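You operate a simulated robot arm through the tools that you are given. There is no shell and no other tool. Be economical: measure what you need, move in short steps, check, and stop when the job is done.

You run a simulated two-armed robot. Do the job below in one go: nothing can be reset, and whatever is moved stays where it is left.

## Task
Pick up the orange pot with one hand, pass it to the other hand and put it on the top of the wall bench. Set down upright: orange pot.

Only the result counts: the job must be done as asked and must still hold three seconds after the hand-in. Knocking over, shifting, dropping, spilling or breaking anything else fails it.

## Robot
Two 6-joint arms with two-finger grippers on one trunk, on a base that drives. Base frame: it is fixed to the floor where the robot stands at the start and does not move with it; the origin is under the middle of the robot, x ahead of it, y to its left, z up. Readings come in m, degrees, newtons and seconds.
The left shoulder is at the start at [0.07, 0.176, 1.092], the right one opposite. With the tool pointing down near the work surface each hand reaches from about 0.46 to 0.8 m from the robot's upright axis, wherever it stands, measured 20 degrees to its own side. Places, roughly: top of the wall bench [2.1, -3.2, 0.8]. Payload 2.45 kg a hand.
The TCP of each hand is the grasp point between the finger pads, 0.026 m short of the fingertips. In the tool frame z runs along the fingers and y along their closing line. Largest opening 0.096 m; the body of the gripper starts 0.069 m behind the TCP.
Orientation is that of the tool frame in the base frame, as [roll, pitch, yaw] about the fixed x, y, z axes, in that order (R = Rz(yaw) Ry(pitch) Rx(roll)). With the fingers straight down and closing along the base's y, the tool's x points along the base's -x, its y along +y and its z along -z.

## Interface
- The arms move only by the tool send_rows. It takes "left_motion", "right_motion" or both (then of equal length, played together; a hand with none holds still); each is a list that holds one entry, the list of rows, each a list of 7 numbers: the shift along the tool's x, y, z in m, then the turn, a rotation vector about the tool's x, y, z in degrees, then the finger opening in m, from 0 to 0.096. In form: [[[x, y, z, ax, ay, az, grip], ...]]. A call has 1 to 20 rows; each row shifts and turns the commanded pose from where the row before left it, along the tool's axes as they then stand. Rows are played at 5 a second. More than 0.05 m and 8.6 degrees between two rows, or a gripper value outside its range, and nothing of the call is played. Where a pose cannot be reached the arm comes as near as it can. A force on the tool above 40 N (or 10 N above the force at the start of the call, whichever is more), or a blocked arm, ends the call early, and 0.2 s more pass. Each finger halts on what it meets, pressing with about 29 N; the grip force reading is that of the motor and also rises with nothing between the fingers. The clock runs only during rows and for 0.2 s after the last one: add rows that do not move to give the fingers time. It gives the time, the measured TCP pose, the force on the tool (base axes), the opening and the grip force at its end, in the units of the frame above (readings bear some noise), with the torque about the TCP (base axes, N m) and any sound that the robot's microphone picked up, and new pictures: "pictures" is both (left out), scene, wrist or none (wrist: the cameras of the hands that moved).
- Cameras (640 x 400 px; columns grow to the right, rows downward): "scene" is now at [0.1248, -0.028, 1.3987]; the picture's right is [-0.34, -0.94, 0.00], its down [-0.66, 0.24, -0.71] and it looks along [0.67, -0.24, -0.71] (base axes); focal length 282 px, centre (320, 200). "left" rides on the left gripper at [0.082, -0.003, -0.098] in its tool frame; the picture's right is [0.04, 1.00, 0.00], its down [-0.73, 0.03, -0.68] and it looks along [-0.68, 0.03, 0.73] (tool axes); focal length 256 px, centre (320, 200). "right" rides on the right gripper at [0.082, 0.003, -0.098] in its tool frame; the picture's right is [-0.04, 1.00, 0.00], its down [-0.73, -0.03, -0.68] and it looks along [-0.68, -0.03, 0.73] (tool axes); focal length 256 px, centre (320, 200). There is no depth. A picture from a camera that has moved, and an enlarged one, comes with that camera's place and axes in the base frame and with its lens.
- raise_lower(by): slides the trunk up (or, below 0, down) by that many m; the arms and the scene camera ride with it, the base frame stays. It gives what a move gives, with no picture.
- steer(legs): drives the robot by 1 to 6 legs, each [ahead, left, turn to the left] in m, m and degrees, along the robot's own axes; the way and the turn of a leg run together, so that a leg with both is an arc; at most 1.5 m and 180 degrees a leg. The arms and the cameras ride along, it lands a little off, and it stops where it bumps. It gives what a move gives, and a new picture of the scene camera.
- turn_head(pan, tilt): turns the head with the scene camera to pan (to the left, within 86 degrees either way) and tilt (down, from -29 to 69), counted from straight ahead of the robot. It gives what a move gives, and a new picture of the scene camera.
- zoom(camera, box): a new picture of the part [left, top, right, bottom] of that camera's present view, enlarged. The clock stands still meanwhile.
- hand_in(): hands the job in; it is judged then, once.

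Go step by step. Nothing tells you exact positions but the pictures and the camera data: compare them with the known pose of the tool, close in by small moves and look again before you grip or let go. The budget is 120 turns and 260 pictures, counting those below and the enlarged ones. Unless the task says otherwise, let go and move clear before handing in, and close with one line.

The tools are called after ">>>" by a JSON object that holds its "fn" and its "kwargs". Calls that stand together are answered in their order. send_rows: Moves the arms, as the interface text tells. Its arguments: {"type":"object","properties":{"left_motion":{"type":"array","items":{"type":"array","items":{"type":"array","items":{"type":"number"}}}},"right_motion":{"type":"array","items":{"type":"array","items":{"type":"array","items":{"type":"number"}}}},"pictures":{"type":"string","enum":["both","scene","wrist","none"]}},"required":[]} The other tools are called the same way: raise_lower (by) slides the trunk up or down; steer (legs) drives the base; turn_head (pan, tilt) turns the head that bears the scene camera; zoom (camera, box) takes an enlarged picture of a part of a camera's view; hand_in () hands the job in.

At the start:

```text
time_s: 0.0
left_tcp_pos: [0.632, 0.1251, 1.026]
left_tool_rot: [-179.9, 0.0, -180.0]
left_ft_force: [0.2, -0.7, 0.4]
left_torque: [-0.04, 0.04, -0.02]
left_grip_width: 0.0963
left_grip_force: 0.0
right_tcp_pos: [0.4042, -0.354, 1.0241]
right_tool_rot: [-180.0, 0.0, 179.9]
right_ft_force: [0.6, 0.5, 0.1]
right_torque: [0.01, 0.02, 0.0]
right_grip_width: 0.0957
right_grip_force: 0.1
trunk travel left (down, up): [-0.577, 0.263]
robot x, y, heading: [-0.0009, -0.0026, 0.0]
head pan, tilt: [-19.6, 44.9]
```

scene: 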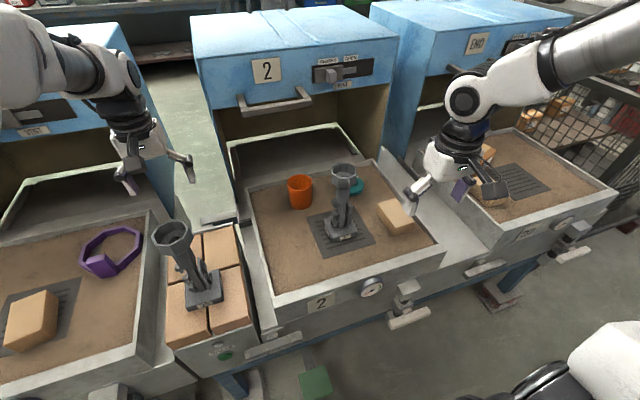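
right: 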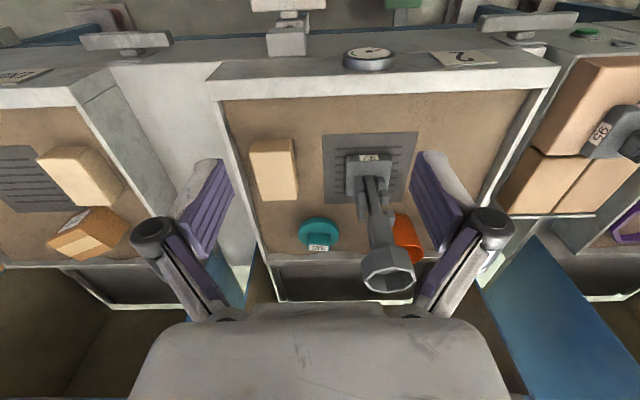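
left: 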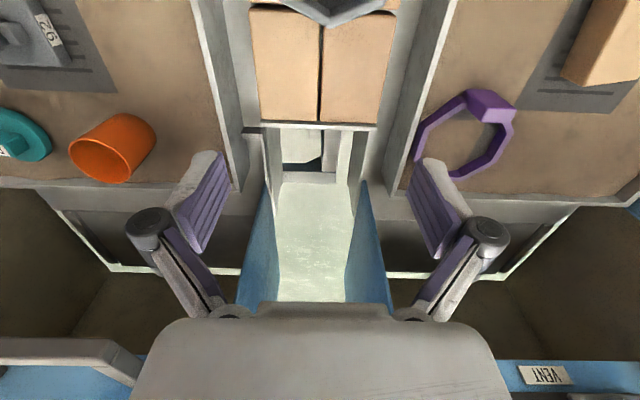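

I see the orange pot in the open tray of unit 2, roughly at [0.79, -0.20, 0.76], close to a burner stand and a teal item. I'll look closer before moving.

>>> {"fn": "zoom", "kwargs": {"camera": "scene", "box": [220, 100, 460, 260]}}

>>> {"fn": "turn_head", "kwargs": {"pan": -60, "tilt": 20}}

```text
2.50 times, centred on (340, 180) of scene
camera zoom: at [0.1248, -0.028, 1.3987], right [-0.34, -0.94, 0.0], down [-0.66, 0.24, -0.71], along [0.67, -0.24, -0.71], focal length 704 px, centre (270, 250)
```

zoom: 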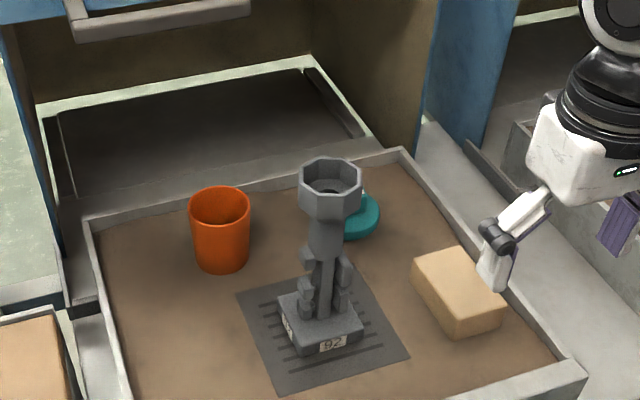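

```text
time_s: 1.1
left_tcp_pos: [0.6314, 0.1257, 1.0256]
left_tool_rot: [-179.9, 0.1, -180.0]
left_ft_force: [0.5, -1.1, -0.1]
left_torque: [0.02, 0.0, 0.0]
left_grip_width: 0.0958
left_grip_force: 0.0
right_tcp_pos: [0.4047, -0.3532, 1.0243]
right_tool_rot: [180.0, 0.0, -180.0]
right_ft_force: [0.3, 0.3, 0.2]
right_torque: [-0.01, 0.03, 0.01]
right_grip_width: 0.0959
right_grip_force: 0.1
trunk travel left (down, up): [-0.577, 0.263]
robot x, y, heading: [0.0033, 0.0004, -0.2]
head pan, tilt: [-60.0, 20.0]
camera scene: at [0.0948, -0.0813, 1.4372], right [-0.87, -0.5, 0.0], down [-0.17, 0.3, -0.94], along [0.47, -0.81, -0.34], focal length 282 px, centre (320, 200)
```

scene: 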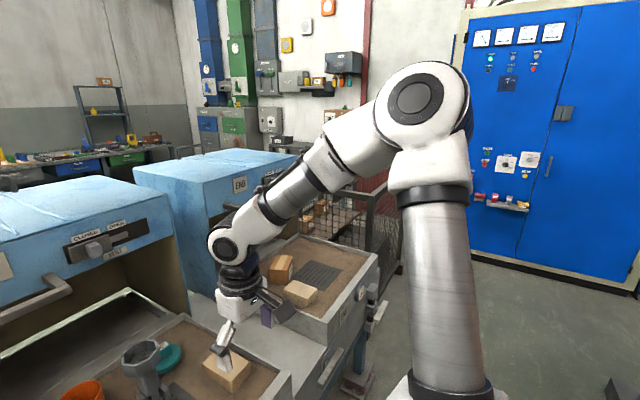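

The pot looks about 0.08 m wide and 0.095 m tall, and the burner stand beside it is about 0.25 m tall. I'll refine the pot's position using the left camera and check how much room the base has in front.

>>> {"fn": "zoom", "kwargs": {"camera": "left", "box": [0, 60, 240, 210]}}

>>> {"fn": "turn_head", "kwargs": {"pan": -10, "tilt": 69}}

```text
2.67 times, centred on (120, 135) of left
camera zoom: at [0.5501, 0.1228, 1.1241], right [-0.04, 1.0, 0.0], down [0.73, 0.03, 0.68], along [0.68, 0.03, -0.73], focal length 683 px, centre (853, 373)
```

zoom: 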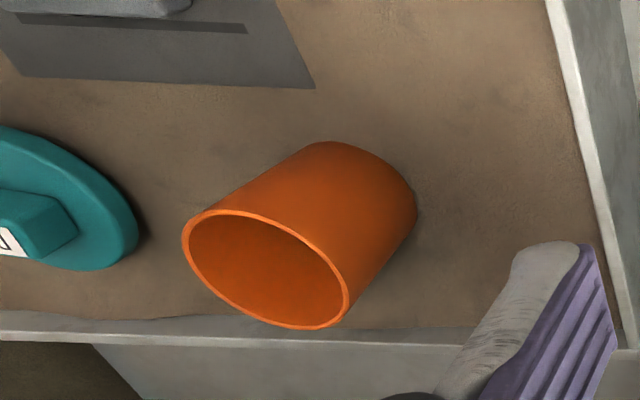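

```text
time_s: 2.2
left_tcp_pos: [0.6324, 0.1262, 1.0265]
left_tool_rot: [180.0, 0.0, 180.0]
left_ft_force: [-0.5, -0.1, -0.3]
left_torque: [-0.01, 0.0, -0.01]
left_grip_width: 0.0961
left_grip_force: 0.1
right_tcp_pos: [0.4038, -0.3533, 1.0243]
right_tool_rot: [-179.9, 0.0, 179.9]
right_ft_force: [-0.3, 0.4, 0.7]
right_torque: [0.03, 0.0, 0.0]
right_grip_width: 0.0958
right_grip_force: 0.1
trunk travel left (down, up): [-0.577, 0.263]
robot x, y, heading: [-0.0016, -0.0005, -0.1]
head pan, tilt: [-10.0, 68.8]
camera scene: at [0.1032, -0.0105, 1.3697], right [-0.17, -0.98, 0.0], down [-0.92, 0.16, -0.36], along [0.36, -0.06, -0.93], focal length 282 px, centre (320, 200)
```

scene: 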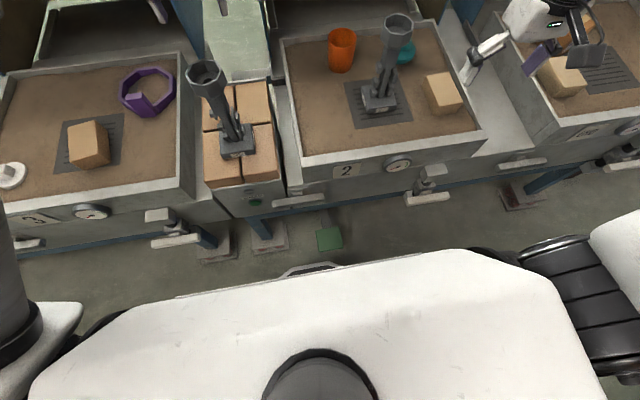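

The pot rim centres near [0.782, -0.193, 0.806], which is slightly beyond comfortable reach. There is a gap in front of the base, so I'll creep ahead 0.05 m.

>>> {"fn": "steer", "kwargs": {"legs": [[0.05, 0, 0]]}}

```text
time_s: 3.2
left_tcp_pos: [0.6802, 0.1265, 1.0271]
left_tool_rot: [180.0, 0.1, -180.0]
left_ft_force: [0.7, 0.5, 0.0]
left_torque: [-0.02, 0.0, -0.02]
left_grip_width: 0.0963
left_grip_force: 0.1
right_tcp_pos: [0.4538, -0.3529, 1.0252]
right_tool_rot: [180.0, 0.0, -180.0]
right_ft_force: [-0.8, -0.3, -0.4]
right_torque: [-0.03, -0.02, 0.02]
right_grip_width: 0.096
right_grip_force: 0.1
trunk travel left (down, up): [-0.577, 0.263]
robot x, y, heading: [0.047, -0.0038, -0.1]
head pan, tilt: [-10.0, 68.8]
camera scene: at [0.1515, -0.0104, 1.3699], right [-0.17, -0.98, 0.0], down [-0.92, 0.16, -0.36], along [0.36, -0.06, -0.93], focal length 282 px, centre (320, 200)
```

scene: 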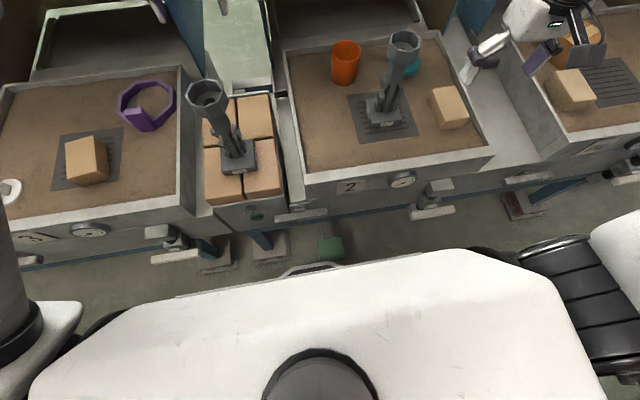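

The base moved fine. I'll raise the right hand and carry it above the burner to a point over the pot.

>>> {"fn": "send_rows", "kwargs": {"right_motion": [[[0, 0, -0.045, 0, 0, 0, 0.096], [0, 0, -0.045, 0, 0, 0, 0.096], [0, 0, -0.04, 0, 0, 0, 0.096], [-0.04, 0.02, 0, 0, 0, 0, 0.096], [-0.04, 0.02, 0, 0, 0, 0, 0.096], [-0.04, 0.02, 0, 0, 0, 0, 0.096], [-0.04, 0.02, 0, 0, 0, 0, 0.096], [-0.04, 0.02, 0, 0, 0, 0, 0.096], [-0.04, 0.02, 0, 0, 0, 0, 0.096], [-0.04, 0.02, 0, 0, 0, 0, 0.096], [-0.04, 0.02, 0, 0, 0, 0, 0.096], [0, 0, 0, 0, 0, 0, 0.096]]]}}

>>> {"fn": "turn_head", "kwargs": {"pan": -15, "tilt": 45}}

```text
time_s: 5.8
left_tcp_pos: [0.6825, 0.1272, 1.0245]
left_tool_rot: [179.9, -0.2, 180.0]
left_ft_force: [-0.2, -0.1, -0.3]
left_torque: [0.0, 0.02, -0.05]
left_grip_width: 0.0959
left_grip_force: 0.0
right_tcp_pos: [0.7687, -0.2062, 1.1169]
right_tool_rot: [179.9, -0.2, 180.0]
right_ft_force: [1.6, -0.3, 0.4]
right_torque: [0.01, 0.02, 0.0]
right_grip_width: 0.096
right_grip_force: 0.1
right hand out of reach, approached as far as the arm can: row 1, 2, 3, 10, 11
trunk travel left (down, up): [-0.577, 0.263]
robot x, y, heading: [0.0489, -0.0006, 0.2]
head pan, tilt: [-10.0, 68.8]
camera scene: at [0.1541, -0.0106, 1.3695], right [-0.17, -0.98, 0.0], down [-0.92, 0.16, -0.36], along [0.36, -0.06, -0.93], focal length 282 px, centre (320, 200)
camera right: at [0.6863, -0.2024, 1.2152], right [0.04, 1.0, 0.0], down [0.73, -0.03, 0.68], along [0.68, -0.03, -0.74], focal length 256 px, centre (320, 200)
```

scene: 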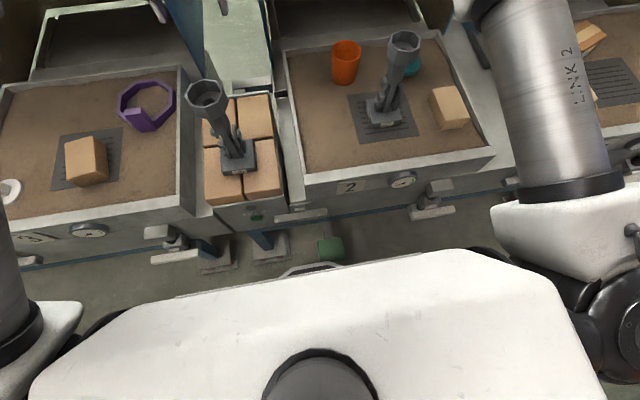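
right: 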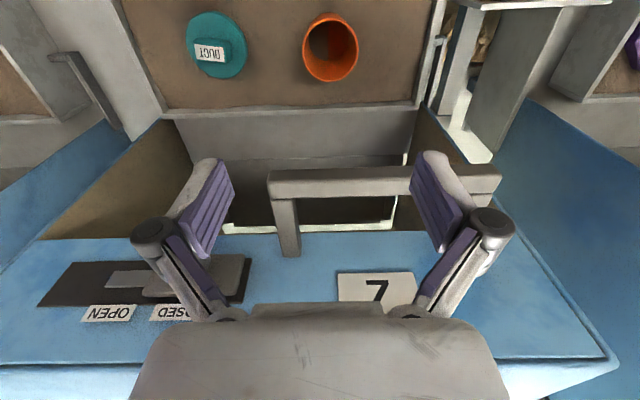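

```text
time_s: 6.7
left_tcp_pos: [0.6826, 0.1265, 1.026]
left_tool_rot: [-180.0, 0.0, -180.0]
left_ft_force: [0.3, -0.1, 0.9]
left_torque: [0.05, -0.02, 0.0]
left_grip_width: 0.0962
left_grip_force: 0.0
right_tcp_pos: [0.7671, -0.2056, 1.1172]
right_tool_rot: [180.0, 0.0, 180.0]
right_ft_force: [0.3, -0.6, -0.4]
right_torque: [-0.02, 0.04, 0.0]
right_grip_width: 0.0958
right_grip_force: 0.1
trunk travel left (down, up): [-0.577, 0.263]
robot x, y, heading: [0.0517, 0.0001, 0.2]
head pan, tilt: [-15.0, 45.0]
camera scene: at [0.1761, -0.0216, 1.3985], right [-0.26, -0.97, 0.0], down [-0.68, 0.18, -0.71], along [0.68, -0.18, -0.71], focal length 282 px, centre (320, 200)
```

scene: 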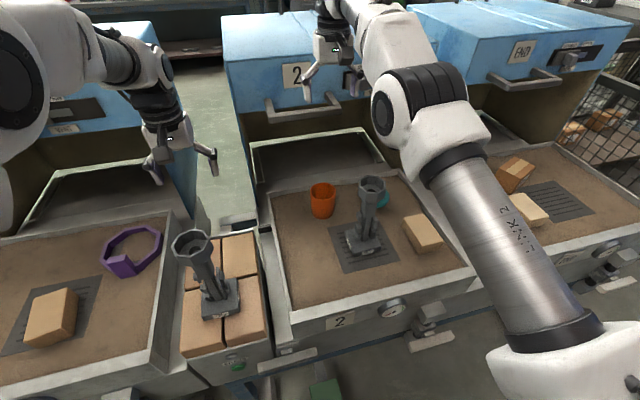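

The kiln handle hangs at about x 0.81, z 1.07, right above the pot, so coming straight down would hit it. I'll measure the pot from this view, then grasp with the left hand tilted forward, coming from the side away from the burner.

>>> {"fn": "zoom", "kwargs": {"camera": "right", "box": [240, 0, 480, 150]}}

>>> {"fn": "send_rows", "kwargs": {"right_motion": [[[0.04, -0.02, 0, 0, 0, 0, 0.096], [0.04, -0.02, 0, 0, 0, 0, 0.096], [0.04, -0.02, 0, 0, 0, 0, 0.096], [0.04, -0.02, 0, 0, 0, 0, 0.096], [0.04, -0.02, 0, 0, 0, 0, 0.096], [0.04, -0.02, 0, 0, 0, 0, 0.096], [0.04, -0.02, 0, 0, 0, 0, 0.096], [0.04, -0.02, 0, 0, 0, 0, 0.096], [0, 0, 0, 0, 0, 0, 0.096]]], "pictures": "none"}}

```text
2.67 times, centred on (360, 75) of right
camera zoom: at [0.6851, -0.2023, 1.2163], right [0.04, 1.0, 0.0], down [0.73, -0.03, 0.68], along [0.68, -0.03, -0.73], focal length 683 px, centre (213, 533)
```

zoom: 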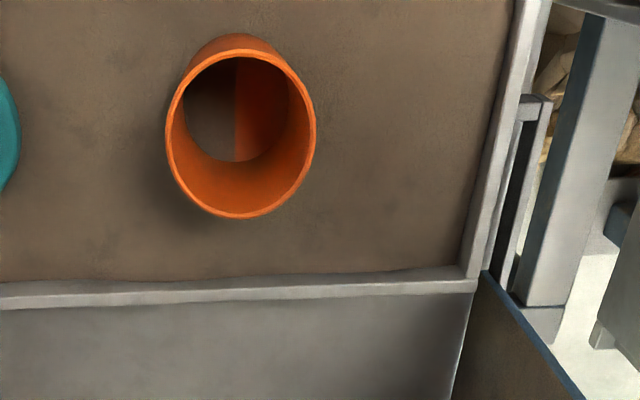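

```text
time_s: 8.7
left_tcp_pos: [0.6812, 0.1268, 1.0255]
left_tool_rot: [-179.9, 0.0, 179.9]
left_ft_force: [0.4, 0.8, 0.7]
left_torque: [0.02, -0.02, 0.01]
left_grip_width: 0.096
left_grip_force: 0.0
right_tcp_pos: [0.4956, -0.3618, 1.0976]
right_tool_rot: [-179.9, 0.0, -180.0]
right_ft_force: [-0.1, 0.6, 1.2]
right_torque: [-0.02, -0.04, 0.02]
right_grip_width: 0.096
right_grip_force: 0.1
right hand out of reach, approached as far as the arm can: row 7, 8
trunk travel left (down, up): [-0.577, 0.263]
robot x, y, heading: [0.0483, -0.0028, -0.0]
head pan, tilt: [-15.0, 45.0]
```

The pot rim is at about [0.778, -0.193, 0.806] with a diameter near 0.08 m. I'll move the left hand to a point up along the tilted approach line and turn it to 30° azimuth and 35° tilt.

>>> {"fn": "send_rows", "kwargs": {"left_motion": [[[0.01, -0.047, 0, 0, 0, 0, 0.096], [0.01, -0.047, 0, 0, 0, 0, 0.096], [0.01, -0.047, 0, 0, 0, 0, 0.096], [0.01, -0.047, 0, 0, 0, 0, 0.096], [0.012, -0.046, 0, 0, 0, 0, 0.096], [0, 0, 0, 0, 0, 7.5, 0.096], [0, 0, 0, 0, 0, 7.5, 0.096], [0, 0, 0, 0, 0, 7.5, 0.096], [0, 0, 0, 0, 0, 7.5, 0.096], [0, 0, 0, 0, -7, 0, 0.096], [0, 0, 0, 0, -7, 0, 0.096], [0, 0, 0, 0, -7, 0, 0.096], [0, 0, 0, 0, -7, 0, 0.096], [0, 0, 0, 0, -7, 0, 0.096], [0, 0, 0, 0, 0, 0, 0.096]]]}}

```text
time_s: 11.3
left_tcp_pos: [0.7238, 0.0167, 0.9536]
left_tool_rot: [-173.5, 12.8, 153.5]
left_ft_force: [-0.1, -0.1, 0.5]
left_torque: [-0.04, -0.03, -0.04]
left_grip_width: 0.0959
left_grip_force: 0.1
left hand out of reach, approached as far as the arm can: row 2, 3, 4, 5, 10, 11, 12, 13
right_tcp_pos: [0.4977, -0.3614, 1.0967]
right_tool_rot: [180.0, -0.3, 179.9]
right_ft_force: [0.2, 0.5, 1.3]
right_torque: [-0.01, 0.0, 0.02]
right_grip_width: 0.0963
right_grip_force: 0.0
trunk travel left (down, up): [-0.577, 0.263]
robot x, y, heading: [0.0503, 0.0014, -0.1]
head pan, tilt: [-15.0, 45.0]
stopped in row 13 (left hand): the arm was blocked; the commanded pose is now the measured one
camera scene: at [0.1762, -0.021, 1.3986], right [-0.26, -0.97, 0.0], down [-0.68, 0.18, -0.71], along [0.68, -0.18, -0.71], focal length 282 px, centre (320, 200)
camera left: at [0.6356, 0.0693, 1.0313], right [0.43, 0.89, -0.12], down [0.56, -0.16, 0.82], along [0.71, -0.42, -0.57], focal length 256 px, centre (320, 200)
```

scene: 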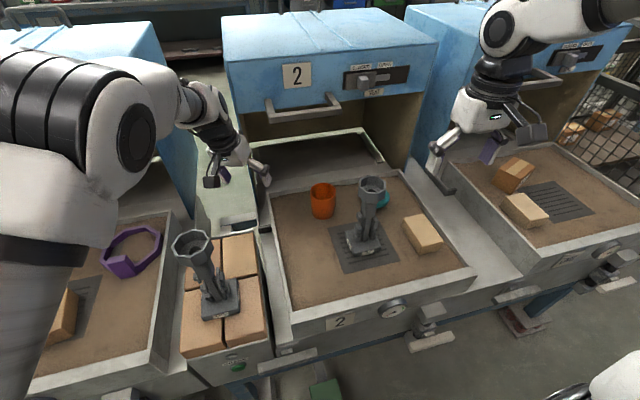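
left: 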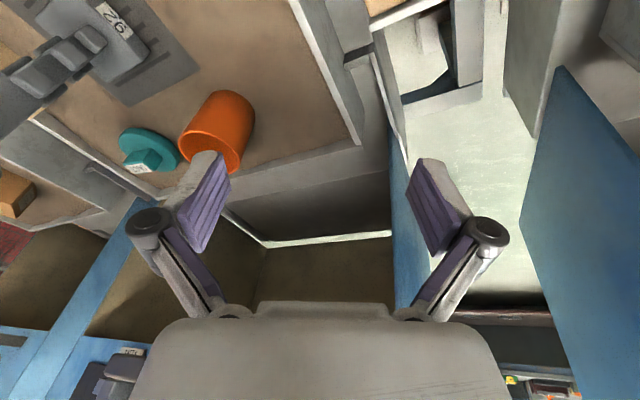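

The left arm is cramped this high relative to its shoulder. I'll raise the trunk so the work lies lower in its reach.

>>> {"fn": "raise_lower", "kwargs": {"by": 0.14}}

```text
time_s: 13.0
left_tcp_pos: [0.7224, 0.0161, 1.0954]
left_tool_rot: [-173.6, 12.6, 153.3]
left_ft_force: [-0.4, 1.1, -0.5]
left_torque: [-0.02, -0.01, 0.01]
left_grip_width: 0.0957
left_grip_force: 0.1
right_tcp_pos: [0.4981, -0.3622, 1.2349]
right_tool_rot: [180.0, -0.1, 179.9]
right_ft_force: [0.1, 0.4, -0.9]
right_torque: [0.01, -0.01, 0.0]
right_grip_width: 0.096
right_grip_force: 0.0
trunk travel left (down, up): [-0.717, 0.123]
robot x, y, heading: [0.051, 0.0033, 0.4]
head pan, tilt: [-15.0, 45.0]
```

>>> {"fn": "send_rows", "kwargs": {"left_motion": [[[0.0123, -0.035, 0.021, 0, 0, 0, 0.096], [0.0123, -0.035, 0.021, 0, 0, 0, 0.096], [0.0123, -0.035, 0.021, 0, 0, 0, 0.096], [0.0123, -0.035, 0.021, 0, 0, 0, 0.096], [0, 0, 0, -1.6, -7.5, 2.2, 0.096], [0, 0, 0, -1.6, -7.5, 2.2, 0.096], [0, 0, 0, -1.6, -7.5, 2.2, 0.096], [0, 0, 0, 0, 0, 0, 0.096]]]}}

```text
time_s: 14.8
left_tcp_pos: [0.7265, 0.0346, 1.0239]
left_tool_rot: [-178.5, 33.9, 150.0]
left_ft_force: [0.6, 0.6, 0.0]
left_torque: [0.0, 0.01, 0.02]
left_grip_width: 0.096
left_grip_force: 0.1
left hand out of reach, approached as far as the arm can: row 1, 2, 3, 4, 5, 6, 7
right_tcp_pos: [0.4982, -0.3611, 1.2366]
right_tool_rot: [180.0, -0.1, 179.9]
right_ft_force: [-0.9, -0.3, 0.3]
right_torque: [0.01, 0.0, 0.02]
right_grip_width: 0.0962
right_grip_force: 0.1
trunk travel left (down, up): [-0.717, 0.123]
robot x, y, heading: [0.0487, -0.0026, -0.2]
head pan, tilt: [-15.0, 45.0]
camera scene: at [0.1764, -0.0218, 1.5385], right [-0.26, -0.97, 0.0], down [-0.68, 0.18, -0.71], along [0.68, -0.18, -0.71], focal length 282 px, centre (320, 200)
camera left: at [0.6196, 0.0951, 1.06], right [0.49, 0.87, -0.04], down [0.22, -0.07, 0.97], along [0.85, -0.48, -0.23], focal length 256 px, centre (320, 200)
```

scene: 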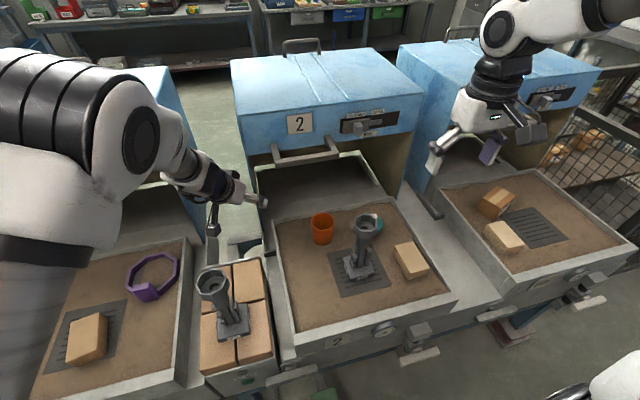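
left: 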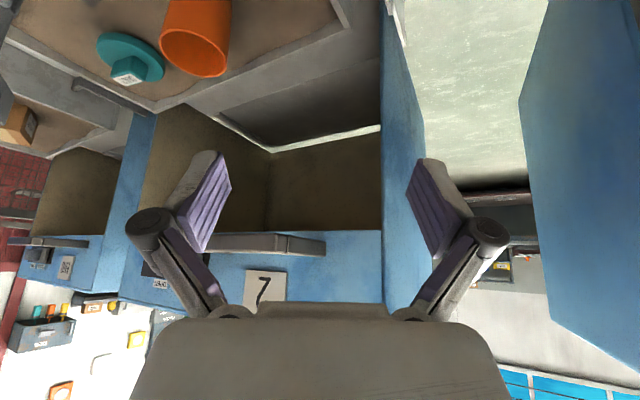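

The left hand won't cross to that side, so the right hand will do the pick, tilted 25° to clear the handle and turned slightly to clear the burner. I'll move the left hand aside first.

>>> {"fn": "send_rows", "kwargs": {"left_motion": [[[0.008, 0.0325, -0.021, 0, 0, 0, 0.096], [0.008, 0.0325, -0.021, 0, 0, 0, 0.096], [0.008, 0.0325, -0.021, 0, 0, 0, 0.096], [0.008, 0.0325, -0.021, 0, 0, 0, 0.096], [0, 0, 0, 0, 0, 0, 0.096]]], "pictures": "none"}}

>>> {"fn": "send_rows", "kwargs": {"right_motion": [[[0, 0, 0.036, 0, 0, 0, 0.096], [0, 0, 0.036, 0, 0, 0, 0.096], [0, 0, 0.036, 0, 0, 0, 0.096], [-0.0297, 0.0325, 0, 0, 0, 0, 0.096], [-0.0297, 0.0325, 0, 0, 0, 0, 0.096], [-0.0297, 0.0325, 0, 0, 0, 0, 0.096], [-0.0297, 0.0325, 0, 0, 0, 0, 0.096], [-0.0297, 0.0325, 0, 0, 0, 0, 0.096], [-0.0297, 0.0325, 0, 0, 0, 0, 0.096], [0, 0, 0, 0, 0, 7.5, 0.096], [0, 0, 0, 0, 0, 7.5, 0.096], [0, 0, 0, 0, -8.3, 0, 0.096], [0, 0, 0, 0, -8.3, 0, 0.096], [0, 0, 0, 0, -8.4, 0, 0.096], [0, 0, 0, 0, 0, 0, 0.096]]]}}

```text
time_s: 16.0
left_tcp_pos: [0.7325, 0.1714, 1.0859]
left_tool_rot: [178.9, 35.4, 146.9]
left_ft_force: [0.5, 0.2, -0.3]
left_torque: [0.01, 0.05, 0.0]
left_grip_width: 0.0961
left_grip_force: 0.1
right_tcp_pos: [0.4984, -0.3639, 1.2356]
right_tool_rot: [180.0, -0.1, -179.9]
right_ft_force: [0.3, -0.3, 0.2]
right_torque: [-0.04, 0.02, 0.01]
right_grip_width: 0.0958
right_grip_force: 0.1
trunk travel left (down, up): [-0.717, 0.123]
robot x, y, heading: [0.0512, 0.001, -0.1]
head pan, tilt: [-15.0, 45.0]
```

```text
time_s: 19.2
left_tcp_pos: [0.7328, 0.1719, 1.0861]
left_tool_rot: [178.9, 35.4, 147.1]
left_ft_force: [-0.5, -1.2, 0.2]
left_torque: [-0.01, 0.02, 0.03]
left_grip_width: 0.0962
left_grip_force: 0.1
right_tcp_pos: [0.6762, -0.1667, 1.1287]
right_tool_rot: [-179.8, 24.9, 165.0]
right_ft_force: [0.4, 0.3, -0.7]
right_torque: [-0.01, 0.0, 0.02]
right_grip_width: 0.0961
right_grip_force: 0.0
trunk travel left (down, up): [-0.717, 0.123]
robot x, y, heading: [0.0456, -0.0043, -0.2]
head pan, tilt: [-15.0, 45.0]
camera scene: at [0.1768, -0.0218, 1.5385], right [-0.26, -0.97, 0.0], down [-0.68, 0.18, -0.71], along [0.68, -0.18, -0.71], focal length 282 px, centre (320, 200)
camera right: at [0.5644, -0.1338, 1.1829], right [0.29, 0.96, 0.02], down [0.36, -0.13, 0.93], along [0.89, -0.27, -0.38], focal length 256 px, centre (320, 200)
```

scene: 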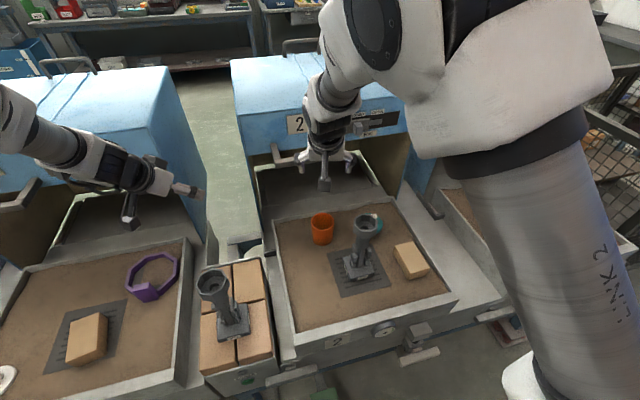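
right: 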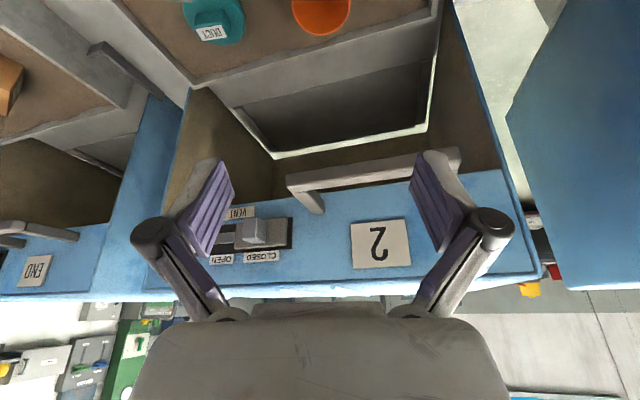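

The right arm tracks well with the trunk up. I'll lower straight down onto the approach line.

>>> {"fn": "send_rows", "kwargs": {"right_motion": [[[0.0179, 0, 0.0384, 0, 0, 0, 0.096], [0.0179, 0, 0.0384, 0, 0, 0, 0.096], [0.0179, 0, 0.0384, 0, 0, 0, 0.096], [0, 0, 0, 0, 0, 0, 0.096]]]}}

```text
time_s: 20.2
left_tcp_pos: [0.7319, 0.172, 1.0857]
left_tool_rot: [178.8, 35.5, 147.0]
left_ft_force: [-0.3, 0.1, -0.6]
left_torque: [0.0, -0.02, -0.01]
left_grip_width: 0.0961
left_grip_force: 0.0
right_tcp_pos: [0.6767, -0.1665, 1.0012]
right_tool_rot: [-180.0, 25.0, 165.0]
right_ft_force: [-0.8, 0.1, 0.9]
right_torque: [0.02, 0.02, -0.02]
right_grip_width: 0.0961
right_grip_force: 0.0
trunk travel left (down, up): [-0.717, 0.123]
robot x, y, heading: [0.0493, 0.002, 0.1]
head pan, tilt: [-15.0, 45.0]
camera scene: at [0.1758, -0.0214, 1.5386], right [-0.26, -0.97, 0.0], down [-0.68, 0.18, -0.71], along [0.68, -0.18, -0.71], focal length 282 px, centre (320, 200)
camera right: at [0.5645, -0.1336, 1.0561], right [0.29, 0.96, 0.02], down [0.36, -0.13, 0.93], along [0.89, -0.27, -0.38], focal length 256 px, centre (320, 200)
```

scene: 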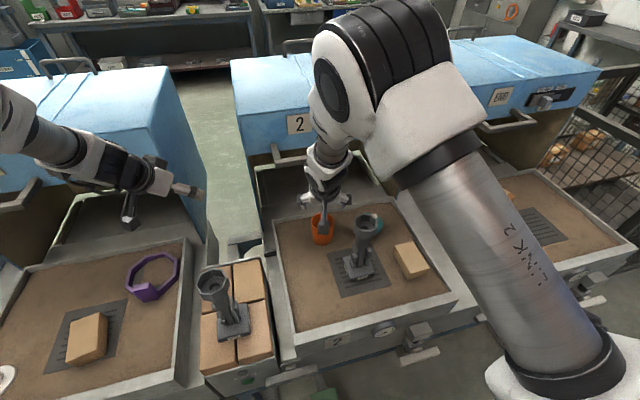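
right: 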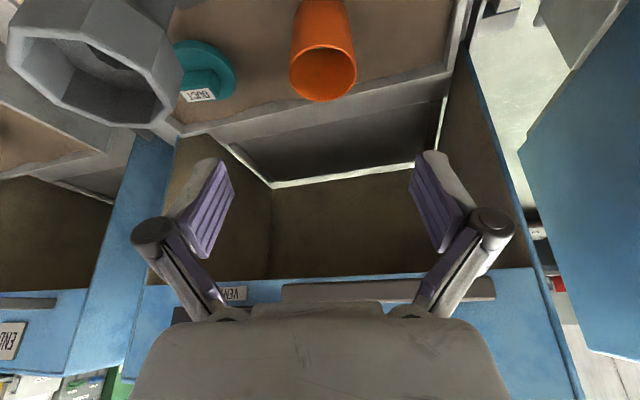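

The measured rim position agrees with the estimate, and the burner is clear of the approach. I'll advance 0.15 m along the tool axis.

>>> {"fn": "send_rows", "kwargs": {"right_motion": [[[0, 0, 0.0375, 0, 0, 0, 0.096], [0, 0, 0.0375, 0, 0, 0, 0.096], [0, 0, 0.0375, 0, 0, 0, 0.096], [0, 0, 0.0375, 0, 0, 0, 0.096], [0, 0, 0, 0, 0, 0, 0.096]]]}}

```text
time_s: 21.4
left_tcp_pos: [0.7311, 0.1724, 1.087]
left_tool_rot: [178.8, 35.6, 147.0]
left_ft_force: [0.2, -0.1, 0.1]
left_torque: [0.0, -0.03, 0.05]
left_grip_width: 0.0961
left_grip_force: 0.1
right_tcp_pos: [0.7367, -0.1824, 0.8648]
right_tool_rot: [180.0, 25.0, 165.0]
right_ft_force: [-0.6, 0.7, 0.1]
right_torque: [-0.01, -0.04, 0.01]
right_grip_width: 0.096
right_grip_force: 0.1
trunk travel left (down, up): [-0.717, 0.123]
robot x, y, heading: [0.0511, 0.0046, -0.1]
head pan, tilt: [-15.0, 45.0]
camera scene: at [0.1752, -0.0212, 1.5387], right [-0.26, -0.97, 0.0], down [-0.68, 0.18, -0.71], along [0.68, -0.18, -0.71], focal length 282 px, centre (320, 200)
camera right: at [0.6253, -0.1502, 0.9201], right [0.29, 0.96, 0.02], down [0.36, -0.13, 0.93], along [0.89, -0.27, -0.38], focal length 256 px, centre (320, 200)
```

scene: 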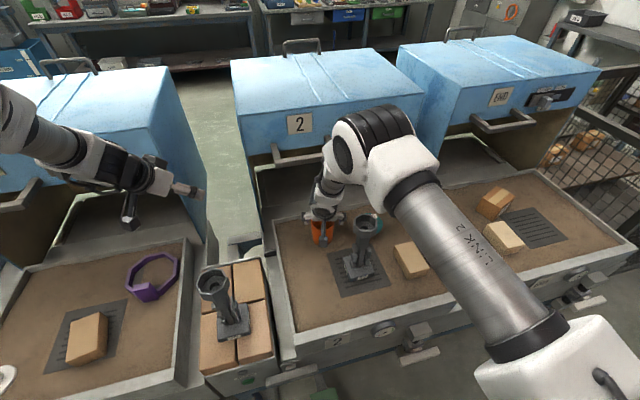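
right: 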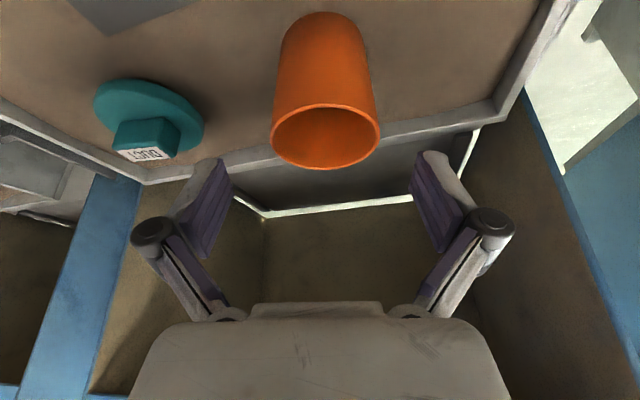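

The fingers are nicely centred about the pot. Before the last part I'll check the clearance between the arm's elbow and the burner.

>>> {"fn": "zoom", "kwargs": {"camera": "scene", "box": [270, 90, 510, 290]}}

>>> {"fn": "turn_head", "kwargs": {"pan": -30, "tilt": 55}}

```text
2.00 times, centred on (390, 190) of scene
camera zoom: at [0.1752, -0.0212, 1.5387], right [-0.26, -0.97, 0.0], down [-0.68, 0.18, -0.71], along [0.68, -0.18, -0.71], focal length 563 px, centre (180, 220)
```

zoom: 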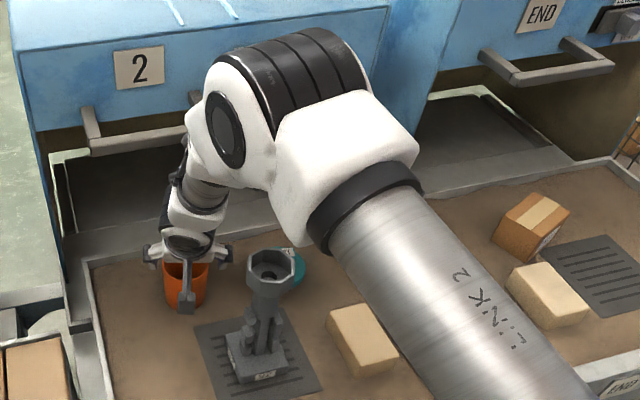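

```text
time_s: 22.1
left_tcp_pos: [0.7319, 0.1725, 1.0855]
left_tool_rot: [178.9, 35.4, 147.0]
left_ft_force: [0.1, 0.7, 0.5]
left_torque: [0.03, -0.01, 0.01]
left_grip_width: 0.0961
left_grip_force: 0.1
right_tcp_pos: [0.7377, -0.1827, 0.8645]
right_tool_rot: [-179.9, 24.9, 165.0]
right_ft_force: [-1.1, 0.0, 0.0]
right_torque: [0.01, -0.03, -0.02]
right_grip_width: 0.0962
right_grip_force: 0.0
trunk travel left (down, up): [-0.717, 0.123]
robot x, y, heading: [0.0507, -0.001, 0.2]
head pan, tilt: [-30.0, 55.0]
camera scene: at [0.1604, -0.0366, 1.5252], right [-0.5, -0.87, 0.0], down [-0.71, 0.41, -0.57], along [0.5, -0.29, -0.82], focal length 282 px, centre (320, 200)
```

scene: 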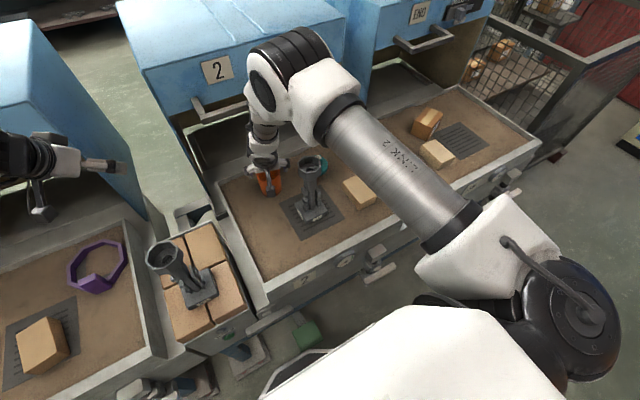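

The elbow rides well above the burner and away from the kiln. I'll make the final advance onto the pot.

>>> {"fn": "send_rows", "kwargs": {"right_motion": [[[0, 0, 0.033, 0, 0, 0, 0.096], [0, 0, 0.033, 0, 0, 0, 0.096], [0, 0, 0.033, 0, 0, 0, 0.096], [0, 0, 0, 0, 0, 0, 0.096]]]}}

```text
time_s: 23.1
left_tcp_pos: [0.7307, 0.1713, 1.086]
left_tool_rot: [178.9, 35.4, 147.0]
left_ft_force: [0.1, 0.1, 0.0]
left_torque: [0.01, 0.03, 0.01]
left_grip_width: 0.0959
left_grip_force: 0.0
right_tcp_pos: [0.7768, -0.1936, 0.7736]
right_tool_rot: [-179.8, 24.9, 165.1]
right_ft_force: [0.6, -0.3, -1.0]
right_torque: [-0.01, -0.01, -0.03]
right_grip_width: 0.0959
right_grip_force: 0.0
trunk travel left (down, up): [-0.717, 0.123]
robot x, y, heading: [0.0479, -0.001, -0.1]
head pan, tilt: [-30.0, 55.0]
camera scene: at [0.1599, -0.0364, 1.5252], right [-0.5, -0.87, 0.0], down [-0.71, 0.41, -0.57], along [0.5, -0.29, -0.82], focal length 282 px, centre (320, 200)
camera right: at [0.665, -0.1614, 0.8289], right [0.29, 0.96, 0.02], down [0.36, -0.13, 0.92], along [0.89, -0.27, -0.38], focal length 256 px, centre (320, 200)
```

scene: 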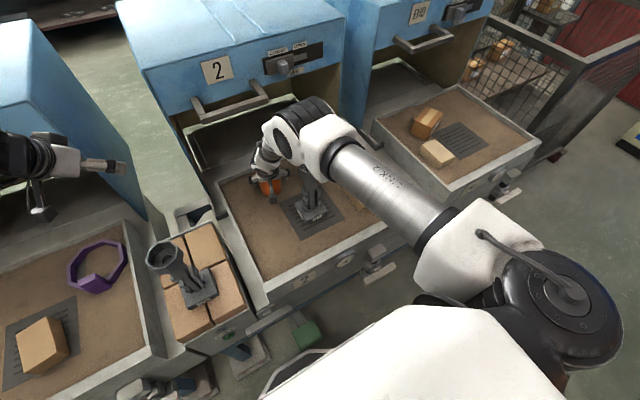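
right: 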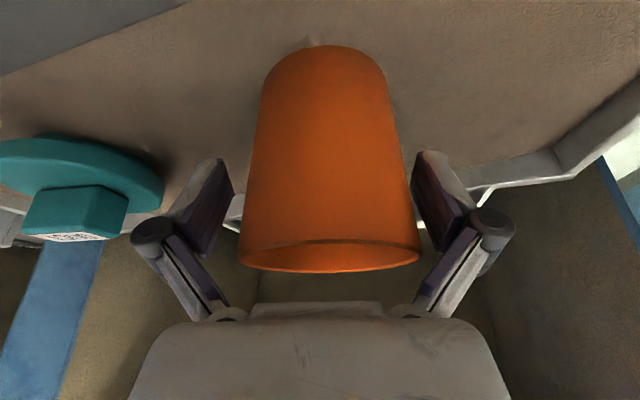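

The pot is between the fingers, about 3 mm to one side. I'll centre on it and close.

>>> {"fn": "send_rows", "kwargs": {"right_motion": [[[0, 0.003, 0, 0, 0, 0, 0.096], [0, 0, 0, 0, 0, 0, 0.085], [0, 0, 0, 0, 0, 0, 0.07], [0, 0, 0, 0, 0, 0, 0.06], [0, 0, 0, 0, 0, 0, 0.06], [0, 0, 0, 0, 0, 0, 0.06]]], "pictures": "wrist"}}

```text
time_s: 24.5
left_tcp_pos: [0.7313, 0.1714, 1.0852]
left_tool_rot: [178.8, 35.4, 147.1]
left_ft_force: [1.0, 0.6, 0.0]
left_torque: [0.02, 0.01, -0.01]
left_grip_width: 0.0957
left_grip_force: 0.0
right_tcp_pos: [0.7778, -0.1915, 0.7753]
right_tool_rot: [-180.0, 24.9, 165.0]
right_ft_force: [0.3, -0.3, 2.8]
right_torque: [-0.05, 0.04, -0.04]
right_grip_width: 0.0759
right_grip_force: 28.9
trunk travel left (down, up): [-0.717, 0.123]
robot x, y, heading: [0.0499, -0.0036, -0.3]
head pan, tilt: [-30.0, 55.0]
camera right: at [0.6663, -0.1581, 0.8296], right [0.29, 0.96, 0.02], down [0.36, -0.13, 0.93], along [0.89, -0.27, -0.38], focal length 256 px, centre (320, 200)
```

right: 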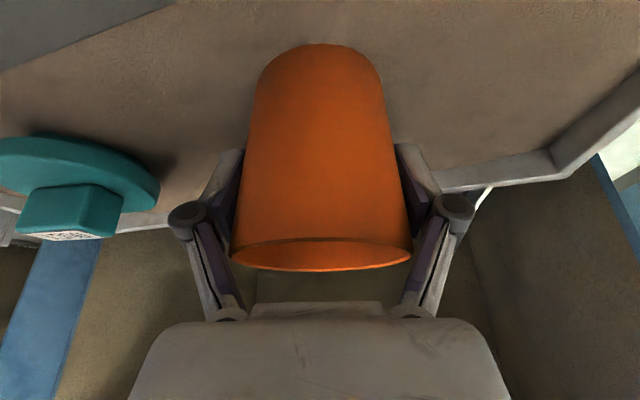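

I have a firm grip at 0.076 m. I'll lift it out along the approach line.

>>> {"fn": "send_rows", "kwargs": {"right_motion": [[[0, 0, -0.02, 0, 0, 0, 0.06], [0, 0, -0.03, 0, 0, 0, 0.06], [0, 0, -0.04, 0, 0, 0, 0.06], [0, 0, -0.04, 0, 0, 0, 0.06], [0, 0, -0.04, 0, 0, 0, 0.06], [0, 0, -0.04, 0, 0, 0, 0.06], [0, 0, -0.04, 0, 0, 0, 0.06], [0, 0, 0, 0, 0, 0, 0.06]]]}}

```text
time_s: 26.3
left_tcp_pos: [0.7334, 0.1712, 1.0861]
left_tool_rot: [178.9, 35.4, 147.0]
left_ft_force: [-0.8, 0.4, -0.5]
left_torque: [-0.01, 0.01, 0.0]
left_grip_width: 0.0958
left_grip_force: 0.1
right_tcp_pos: [0.6769, -0.1624, 1.0015]
right_tool_rot: [-179.9, 24.8, 165.0]
right_ft_force: [0.1, 0.3, -0.6]
right_torque: [0.01, 0.04, 0.02]
right_grip_width: 0.0758
right_grip_force: 29.1
trunk travel left (down, up): [-0.717, 0.123]
robot x, y, heading: [0.0456, 0.0011, 0.0]
head pan, tilt: [-30.0, 55.0]
camera scene: at [0.1616, -0.0371, 1.525], right [-0.5, -0.87, 0.0], down [-0.71, 0.41, -0.57], along [0.5, -0.29, -0.82], focal length 282 px, centre (320, 200)
camera right: at [0.5647, -0.1302, 1.0562], right [0.29, 0.96, 0.02], down [0.36, -0.13, 0.92], along [0.89, -0.27, -0.38], focal length 256 px, centre (320, 200)
```

scene: 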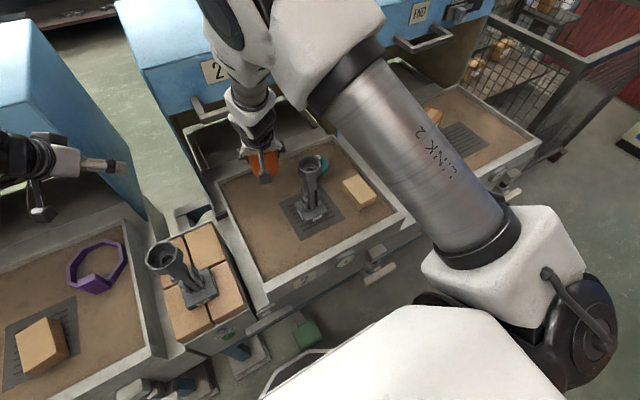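
right: 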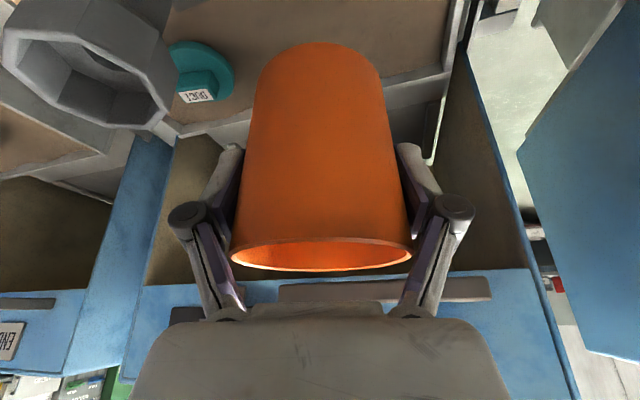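

The pot is held upright. I'll raise it above the burner tops and pull it nearer, then back the base off.

>>> {"fn": "send_rows", "kwargs": {"right_motion": [[[-0.0179, 0, -0.0384, 0, 0, 0, 0.06], [-0.0179, 0, -0.0384, 0, 0, 0, 0.06], [-0.0179, 0, -0.0384, 0, 0, 0, 0.06], [0, 0, 0, 0, 0, 0, 0.06]]], "pictures": "none"}}

>>> {"fn": "steer", "kwargs": {"legs": [[-0.3, 0, 0]]}}

>>> {"fn": "turn_head", "kwargs": {"pan": -70, "tilt": 25}}

```text
time_s: 27.3
left_tcp_pos: [0.7322, 0.1724, 1.0853]
left_tool_rot: [178.8, 35.3, 147.1]
left_ft_force: [-0.1, 0.0, 0.2]
left_torque: [0.01, 0.01, 0.02]
left_grip_width: 0.096
left_grip_force: 0.1
right_tcp_pos: [0.6767, -0.1635, 1.1308]
right_tool_rot: [180.0, 25.0, 165.0]
right_ft_force: [-0.3, 0.3, -0.9]
right_torque: [0.0, 0.03, -0.02]
right_grip_width: 0.0756
right_grip_force: 28.9
trunk travel left (down, up): [-0.717, 0.123]
robot x, y, heading: [0.0495, 0.0014, -0.2]
head pan, tilt: [-30.0, 55.0]
```

```text
time_s: 29.4
left_tcp_pos: [0.4341, 0.1714, 1.0857]
left_tool_rot: [178.8, 35.5, 146.7]
left_ft_force: [-0.5, 0.8, -0.5]
left_torque: [-0.04, 0.02, 0.0]
left_grip_width: 0.0959
left_grip_force: 0.1
right_tcp_pos: [0.3759, -0.1653, 1.1279]
right_tool_rot: [-179.9, 24.8, 164.8]
right_ft_force: [-0.6, 0.1, -0.8]
right_torque: [0.01, 0.06, 0.02]
right_grip_width: 0.0757
right_grip_force: 28.6
trunk travel left (down, up): [-0.717, 0.123]
robot x, y, heading: [-0.2515, 0.0016, -0.1]
head pan, tilt: [-30.0, 55.0]
camera scene: at [-0.1393, -0.0365, 1.5249], right [-0.5, -0.86, 0.0], down [-0.71, 0.41, -0.57], along [0.49, -0.29, -0.82], focal length 282 px, centre (320, 200)
```

scene: 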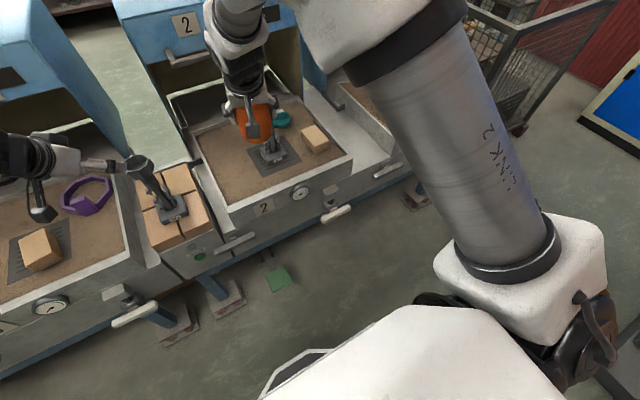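

```text
time_s: 30.4
left_tcp_pos: [0.433, 0.1703, 1.0852]
left_tool_rot: [178.9, 35.3, 146.8]
left_ft_force: [0.5, -0.7, -0.5]
left_torque: [-0.01, 0.02, 0.02]
left_grip_width: 0.0961
left_grip_force: 0.1
right_tcp_pos: [0.3752, -0.164, 1.1277]
right_tool_rot: [-179.9, 24.9, 164.8]
right_ft_force: [0.5, -0.5, -0.6]
right_torque: [-0.02, 0.0, 0.0]
right_grip_width: 0.0757
right_grip_force: 29.1
trunk travel left (down, up): [-0.717, 0.123]
robot x, y, heading: [-0.2502, -0.002, -0.3]
head pan, tilt: [-70.0, 25.0]
camera scene: at [-0.1712, -0.0869, 1.569], right [-0.94, -0.34, 0.0], down [-0.14, 0.4, -0.91], along [0.31, -0.85, -0.42], focal length 282 px, centre (320, 200)
```

scene: 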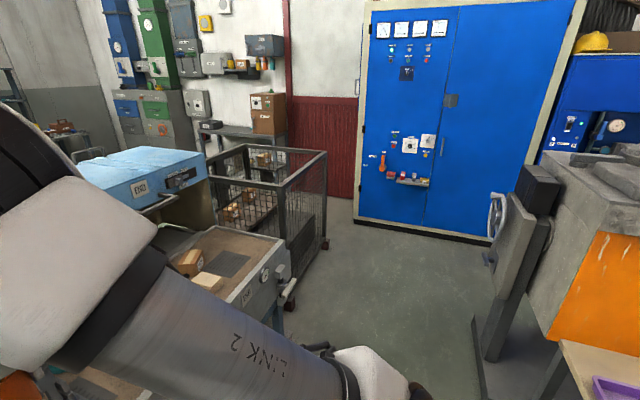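

The robot is clear of the trays and the wall bench is visible behind the cage on the right. I'll do the handover here first: turn the right hand so its closing line faces the left hand, and draw the left hand aside.

>>> {"fn": "send_rows", "kwargs": {"left_motion": [[[0.0149, 0.028, -0.0104, 0, 0, 0, 0.096], [0.0149, 0.028, -0.0104, 0, 0, 0, 0.096], [0.0149, 0.028, -0.0104, 0, 0, 0, 0.096], [0, 0, 0, 0, 0, 0, 0.096], [0, 0, 0, 0, 0, 0, 0.096], [0, 0, 0, 0, 0, 0, 0.096], [0, 0, 0, 0, 0, 0, 0.096], [0, 0, 0, 0, 0, 0, 0.096], [0, 0, 0, 0, 0, 0, 0.096]]], "right_motion": [[[0.005, 0.047, -0.0023, 0, 0, 0, 0.06], [0.005, 0.047, -0.0023, 0, 0, 0, 0.06], [0, 0, 0, -3.17, 0, -6.8, 0.06], [0, 0, 0, -3.17, 0, -6.8, 0.06], [0, 0, 0, -3.17, 0, -6.8, 0.06], [0, 0, 0, -3.17, 0, -6.8, 0.06], [0, 0, 0, -3.17, 0, -6.8, 0.06], [0, 0, 0, -3.17, 0, -6.8, 0.06], [0, 0, 0, 0, 0, 0, 0.06]]], "pictures": "none"}}

>>> {"fn": "turn_head", "kwargs": {"pan": 0, "tilt": 45}}

```text
time_s: 32.5
left_tcp_pos: [0.4299, 0.2711, 1.0867]
left_tool_rot: [178.9, 35.4, 146.8]
left_ft_force: [-1.2, -0.1, -0.9]
left_torque: [-0.01, 0.0, -0.02]
left_grip_width: 0.096
left_grip_force: 0.0
right_tcp_pos: [0.4099, -0.1018, 1.1319]
right_tool_rot: [-180.0, 24.9, -150.1]
right_ft_force: [0.1, 0.2, -0.5]
right_torque: [-0.02, 0.03, 0.0]
right_grip_width: 0.0758
right_grip_force: 29.3
right hand out of reach, approached as far as the arm can: row 1, 2
trunk travel left (down, up): [-0.717, 0.123]
robot x, y, heading: [-0.249, 0.0032, -0.1]
head pan, tilt: [-70.0, 25.0]
```

```text
time_s: 33.9
left_tcp_pos: [0.4306, 0.2701, 1.087]
left_tool_rot: [178.8, 35.4, 146.9]
left_ft_force: [-0.2, -0.7, 0.5]
left_torque: [0.0, -0.02, 0.02]
left_grip_width: 0.0959
left_grip_force: 0.0
right_tcp_pos: [0.411, -0.1031, 1.1325]
right_tool_rot: [179.9, 24.8, -150.2]
right_ft_force: [-0.9, -0.6, -1.0]
right_torque: [0.0, 0.04, -0.01]
right_grip_width: 0.0755
right_grip_force: 29.6
trunk travel left (down, up): [-0.717, 0.123]
robot x, y, heading: [-0.2534, -0.0016, -0.2]
head pan, tilt: [0.0, 45.0]
camera scene: at [-0.1217, -0.0007, 1.5385], right [0.0, -1.0, 0.0], down [-0.71, 0.0, -0.71], along [0.71, 0.0, -0.71], focal length 282 px, centre (320, 200)
```

scene: 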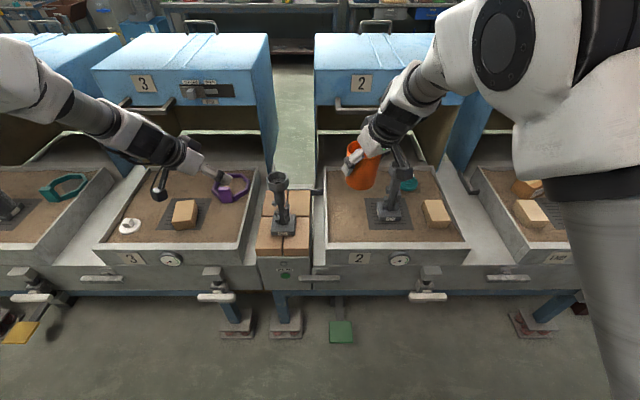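

>>> {"fn": "zoom", "kwargs": {"camera": "scene", "box": [300, 90, 460, 220]}}

>>> {"fn": "zoom", "kwargs": {"camera": "right", "box": [0, 0, 640, 400]}}

```text
3.08 times, centred on (380, 155) of scene
camera zoom: at [-0.1217, -0.0007, 1.5385], right [0.0, -1.0, 0.0], down [-0.71, 0.0, -0.71], along [0.71, 0.0, -0.71], focal length 866 px, centre (135, 338)
```

zoom: 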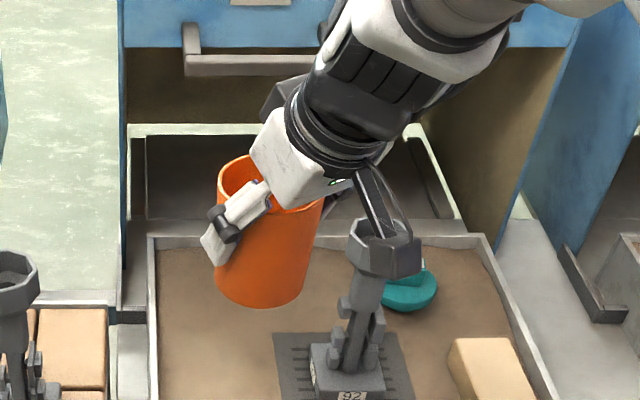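

```text
1.00 times, centred on (320, 200) of right (not enlarged: the box is as wide or as high as the picture)
camera zoom: at [0.3074, -0.1582, 1.1869], right [-0.47, 0.88, 0.02], down [0.34, 0.16, 0.92], along [0.82, 0.44, -0.38], focal length 256 px, centre (320, 200)
```

zoom: 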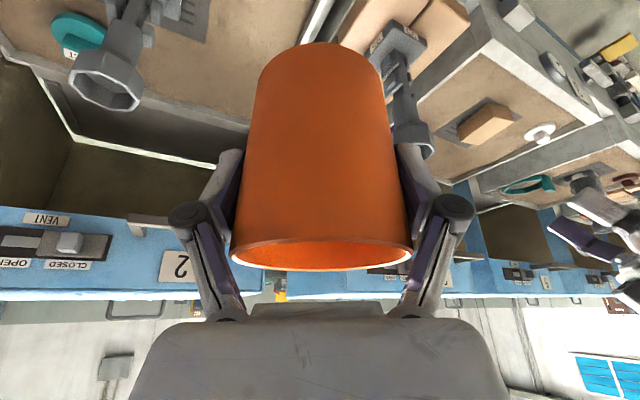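

The pot hangs upright and rigid. For the left hand I want a near-horizontal grip low on the pot with its camera turned upward, so that it can set the pot down later; I'll reorient it off to the side first.

>>> {"fn": "send_rows", "kwargs": {"left_motion": [[[0, 0, 0, 3.87, 0, 5.53, 0.096], [0, 0, 0, 3.87, 0, 5.53, 0.096], [0, 0, 0, 3.87, 0, 5.53, 0.096], [0, 0, 0, 3.87, 0, 5.53, 0.096], [0, 0, 0, 0, -7.5, 0, 0.096], [0, 0, 0, 0, -7.5, 0, 0.096], [0, 0, 0, 0, -7.5, 0, 0.096], [0, 0, 0, 0, -7.5, 0, 0.096], [0, 0, 0, 0, -7.5, 0, 0.096], [0, 0, 0, 0, -7.5, 0, 0.096], [0, 0, 0, 0, 0, 0, 0.096]]], "pictures": "scene"}}

```text
time_s: 36.3
left_tcp_pos: [0.4311, 0.2698, 1.0854]
left_tool_rot: [173.8, 80.0, 114.4]
left_ft_force: [0.2, 0.0, 0.9]
left_torque: [0.0, -0.02, 0.0]
left_grip_width: 0.0959
left_grip_force: 0.2
right_tcp_pos: [0.4095, -0.1039, 1.1327]
right_tool_rot: [179.9, 24.9, -150.1]
right_ft_force: [0.1, 0.2, -0.9]
right_torque: [-0.03, 0.04, -0.01]
right_grip_width: 0.0754
right_grip_force: 29.1
trunk travel left (down, up): [-0.717, 0.123]
robot x, y, heading: [-0.2535, 0.002, -0.2]
head pan, tilt: [0.0, 45.0]
camera scene: at [-0.1223, -0.0007, 1.5386], right [0.0, -1.0, 0.0], down [-0.71, 0.0, -0.71], along [0.71, 0.0, -0.71], focal length 282 px, centre (320, 200)
```

scene: 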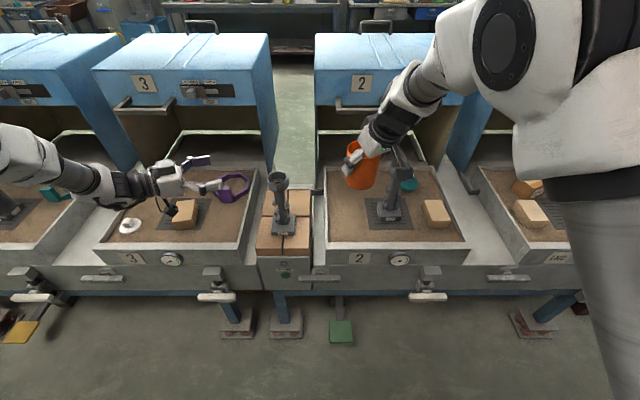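

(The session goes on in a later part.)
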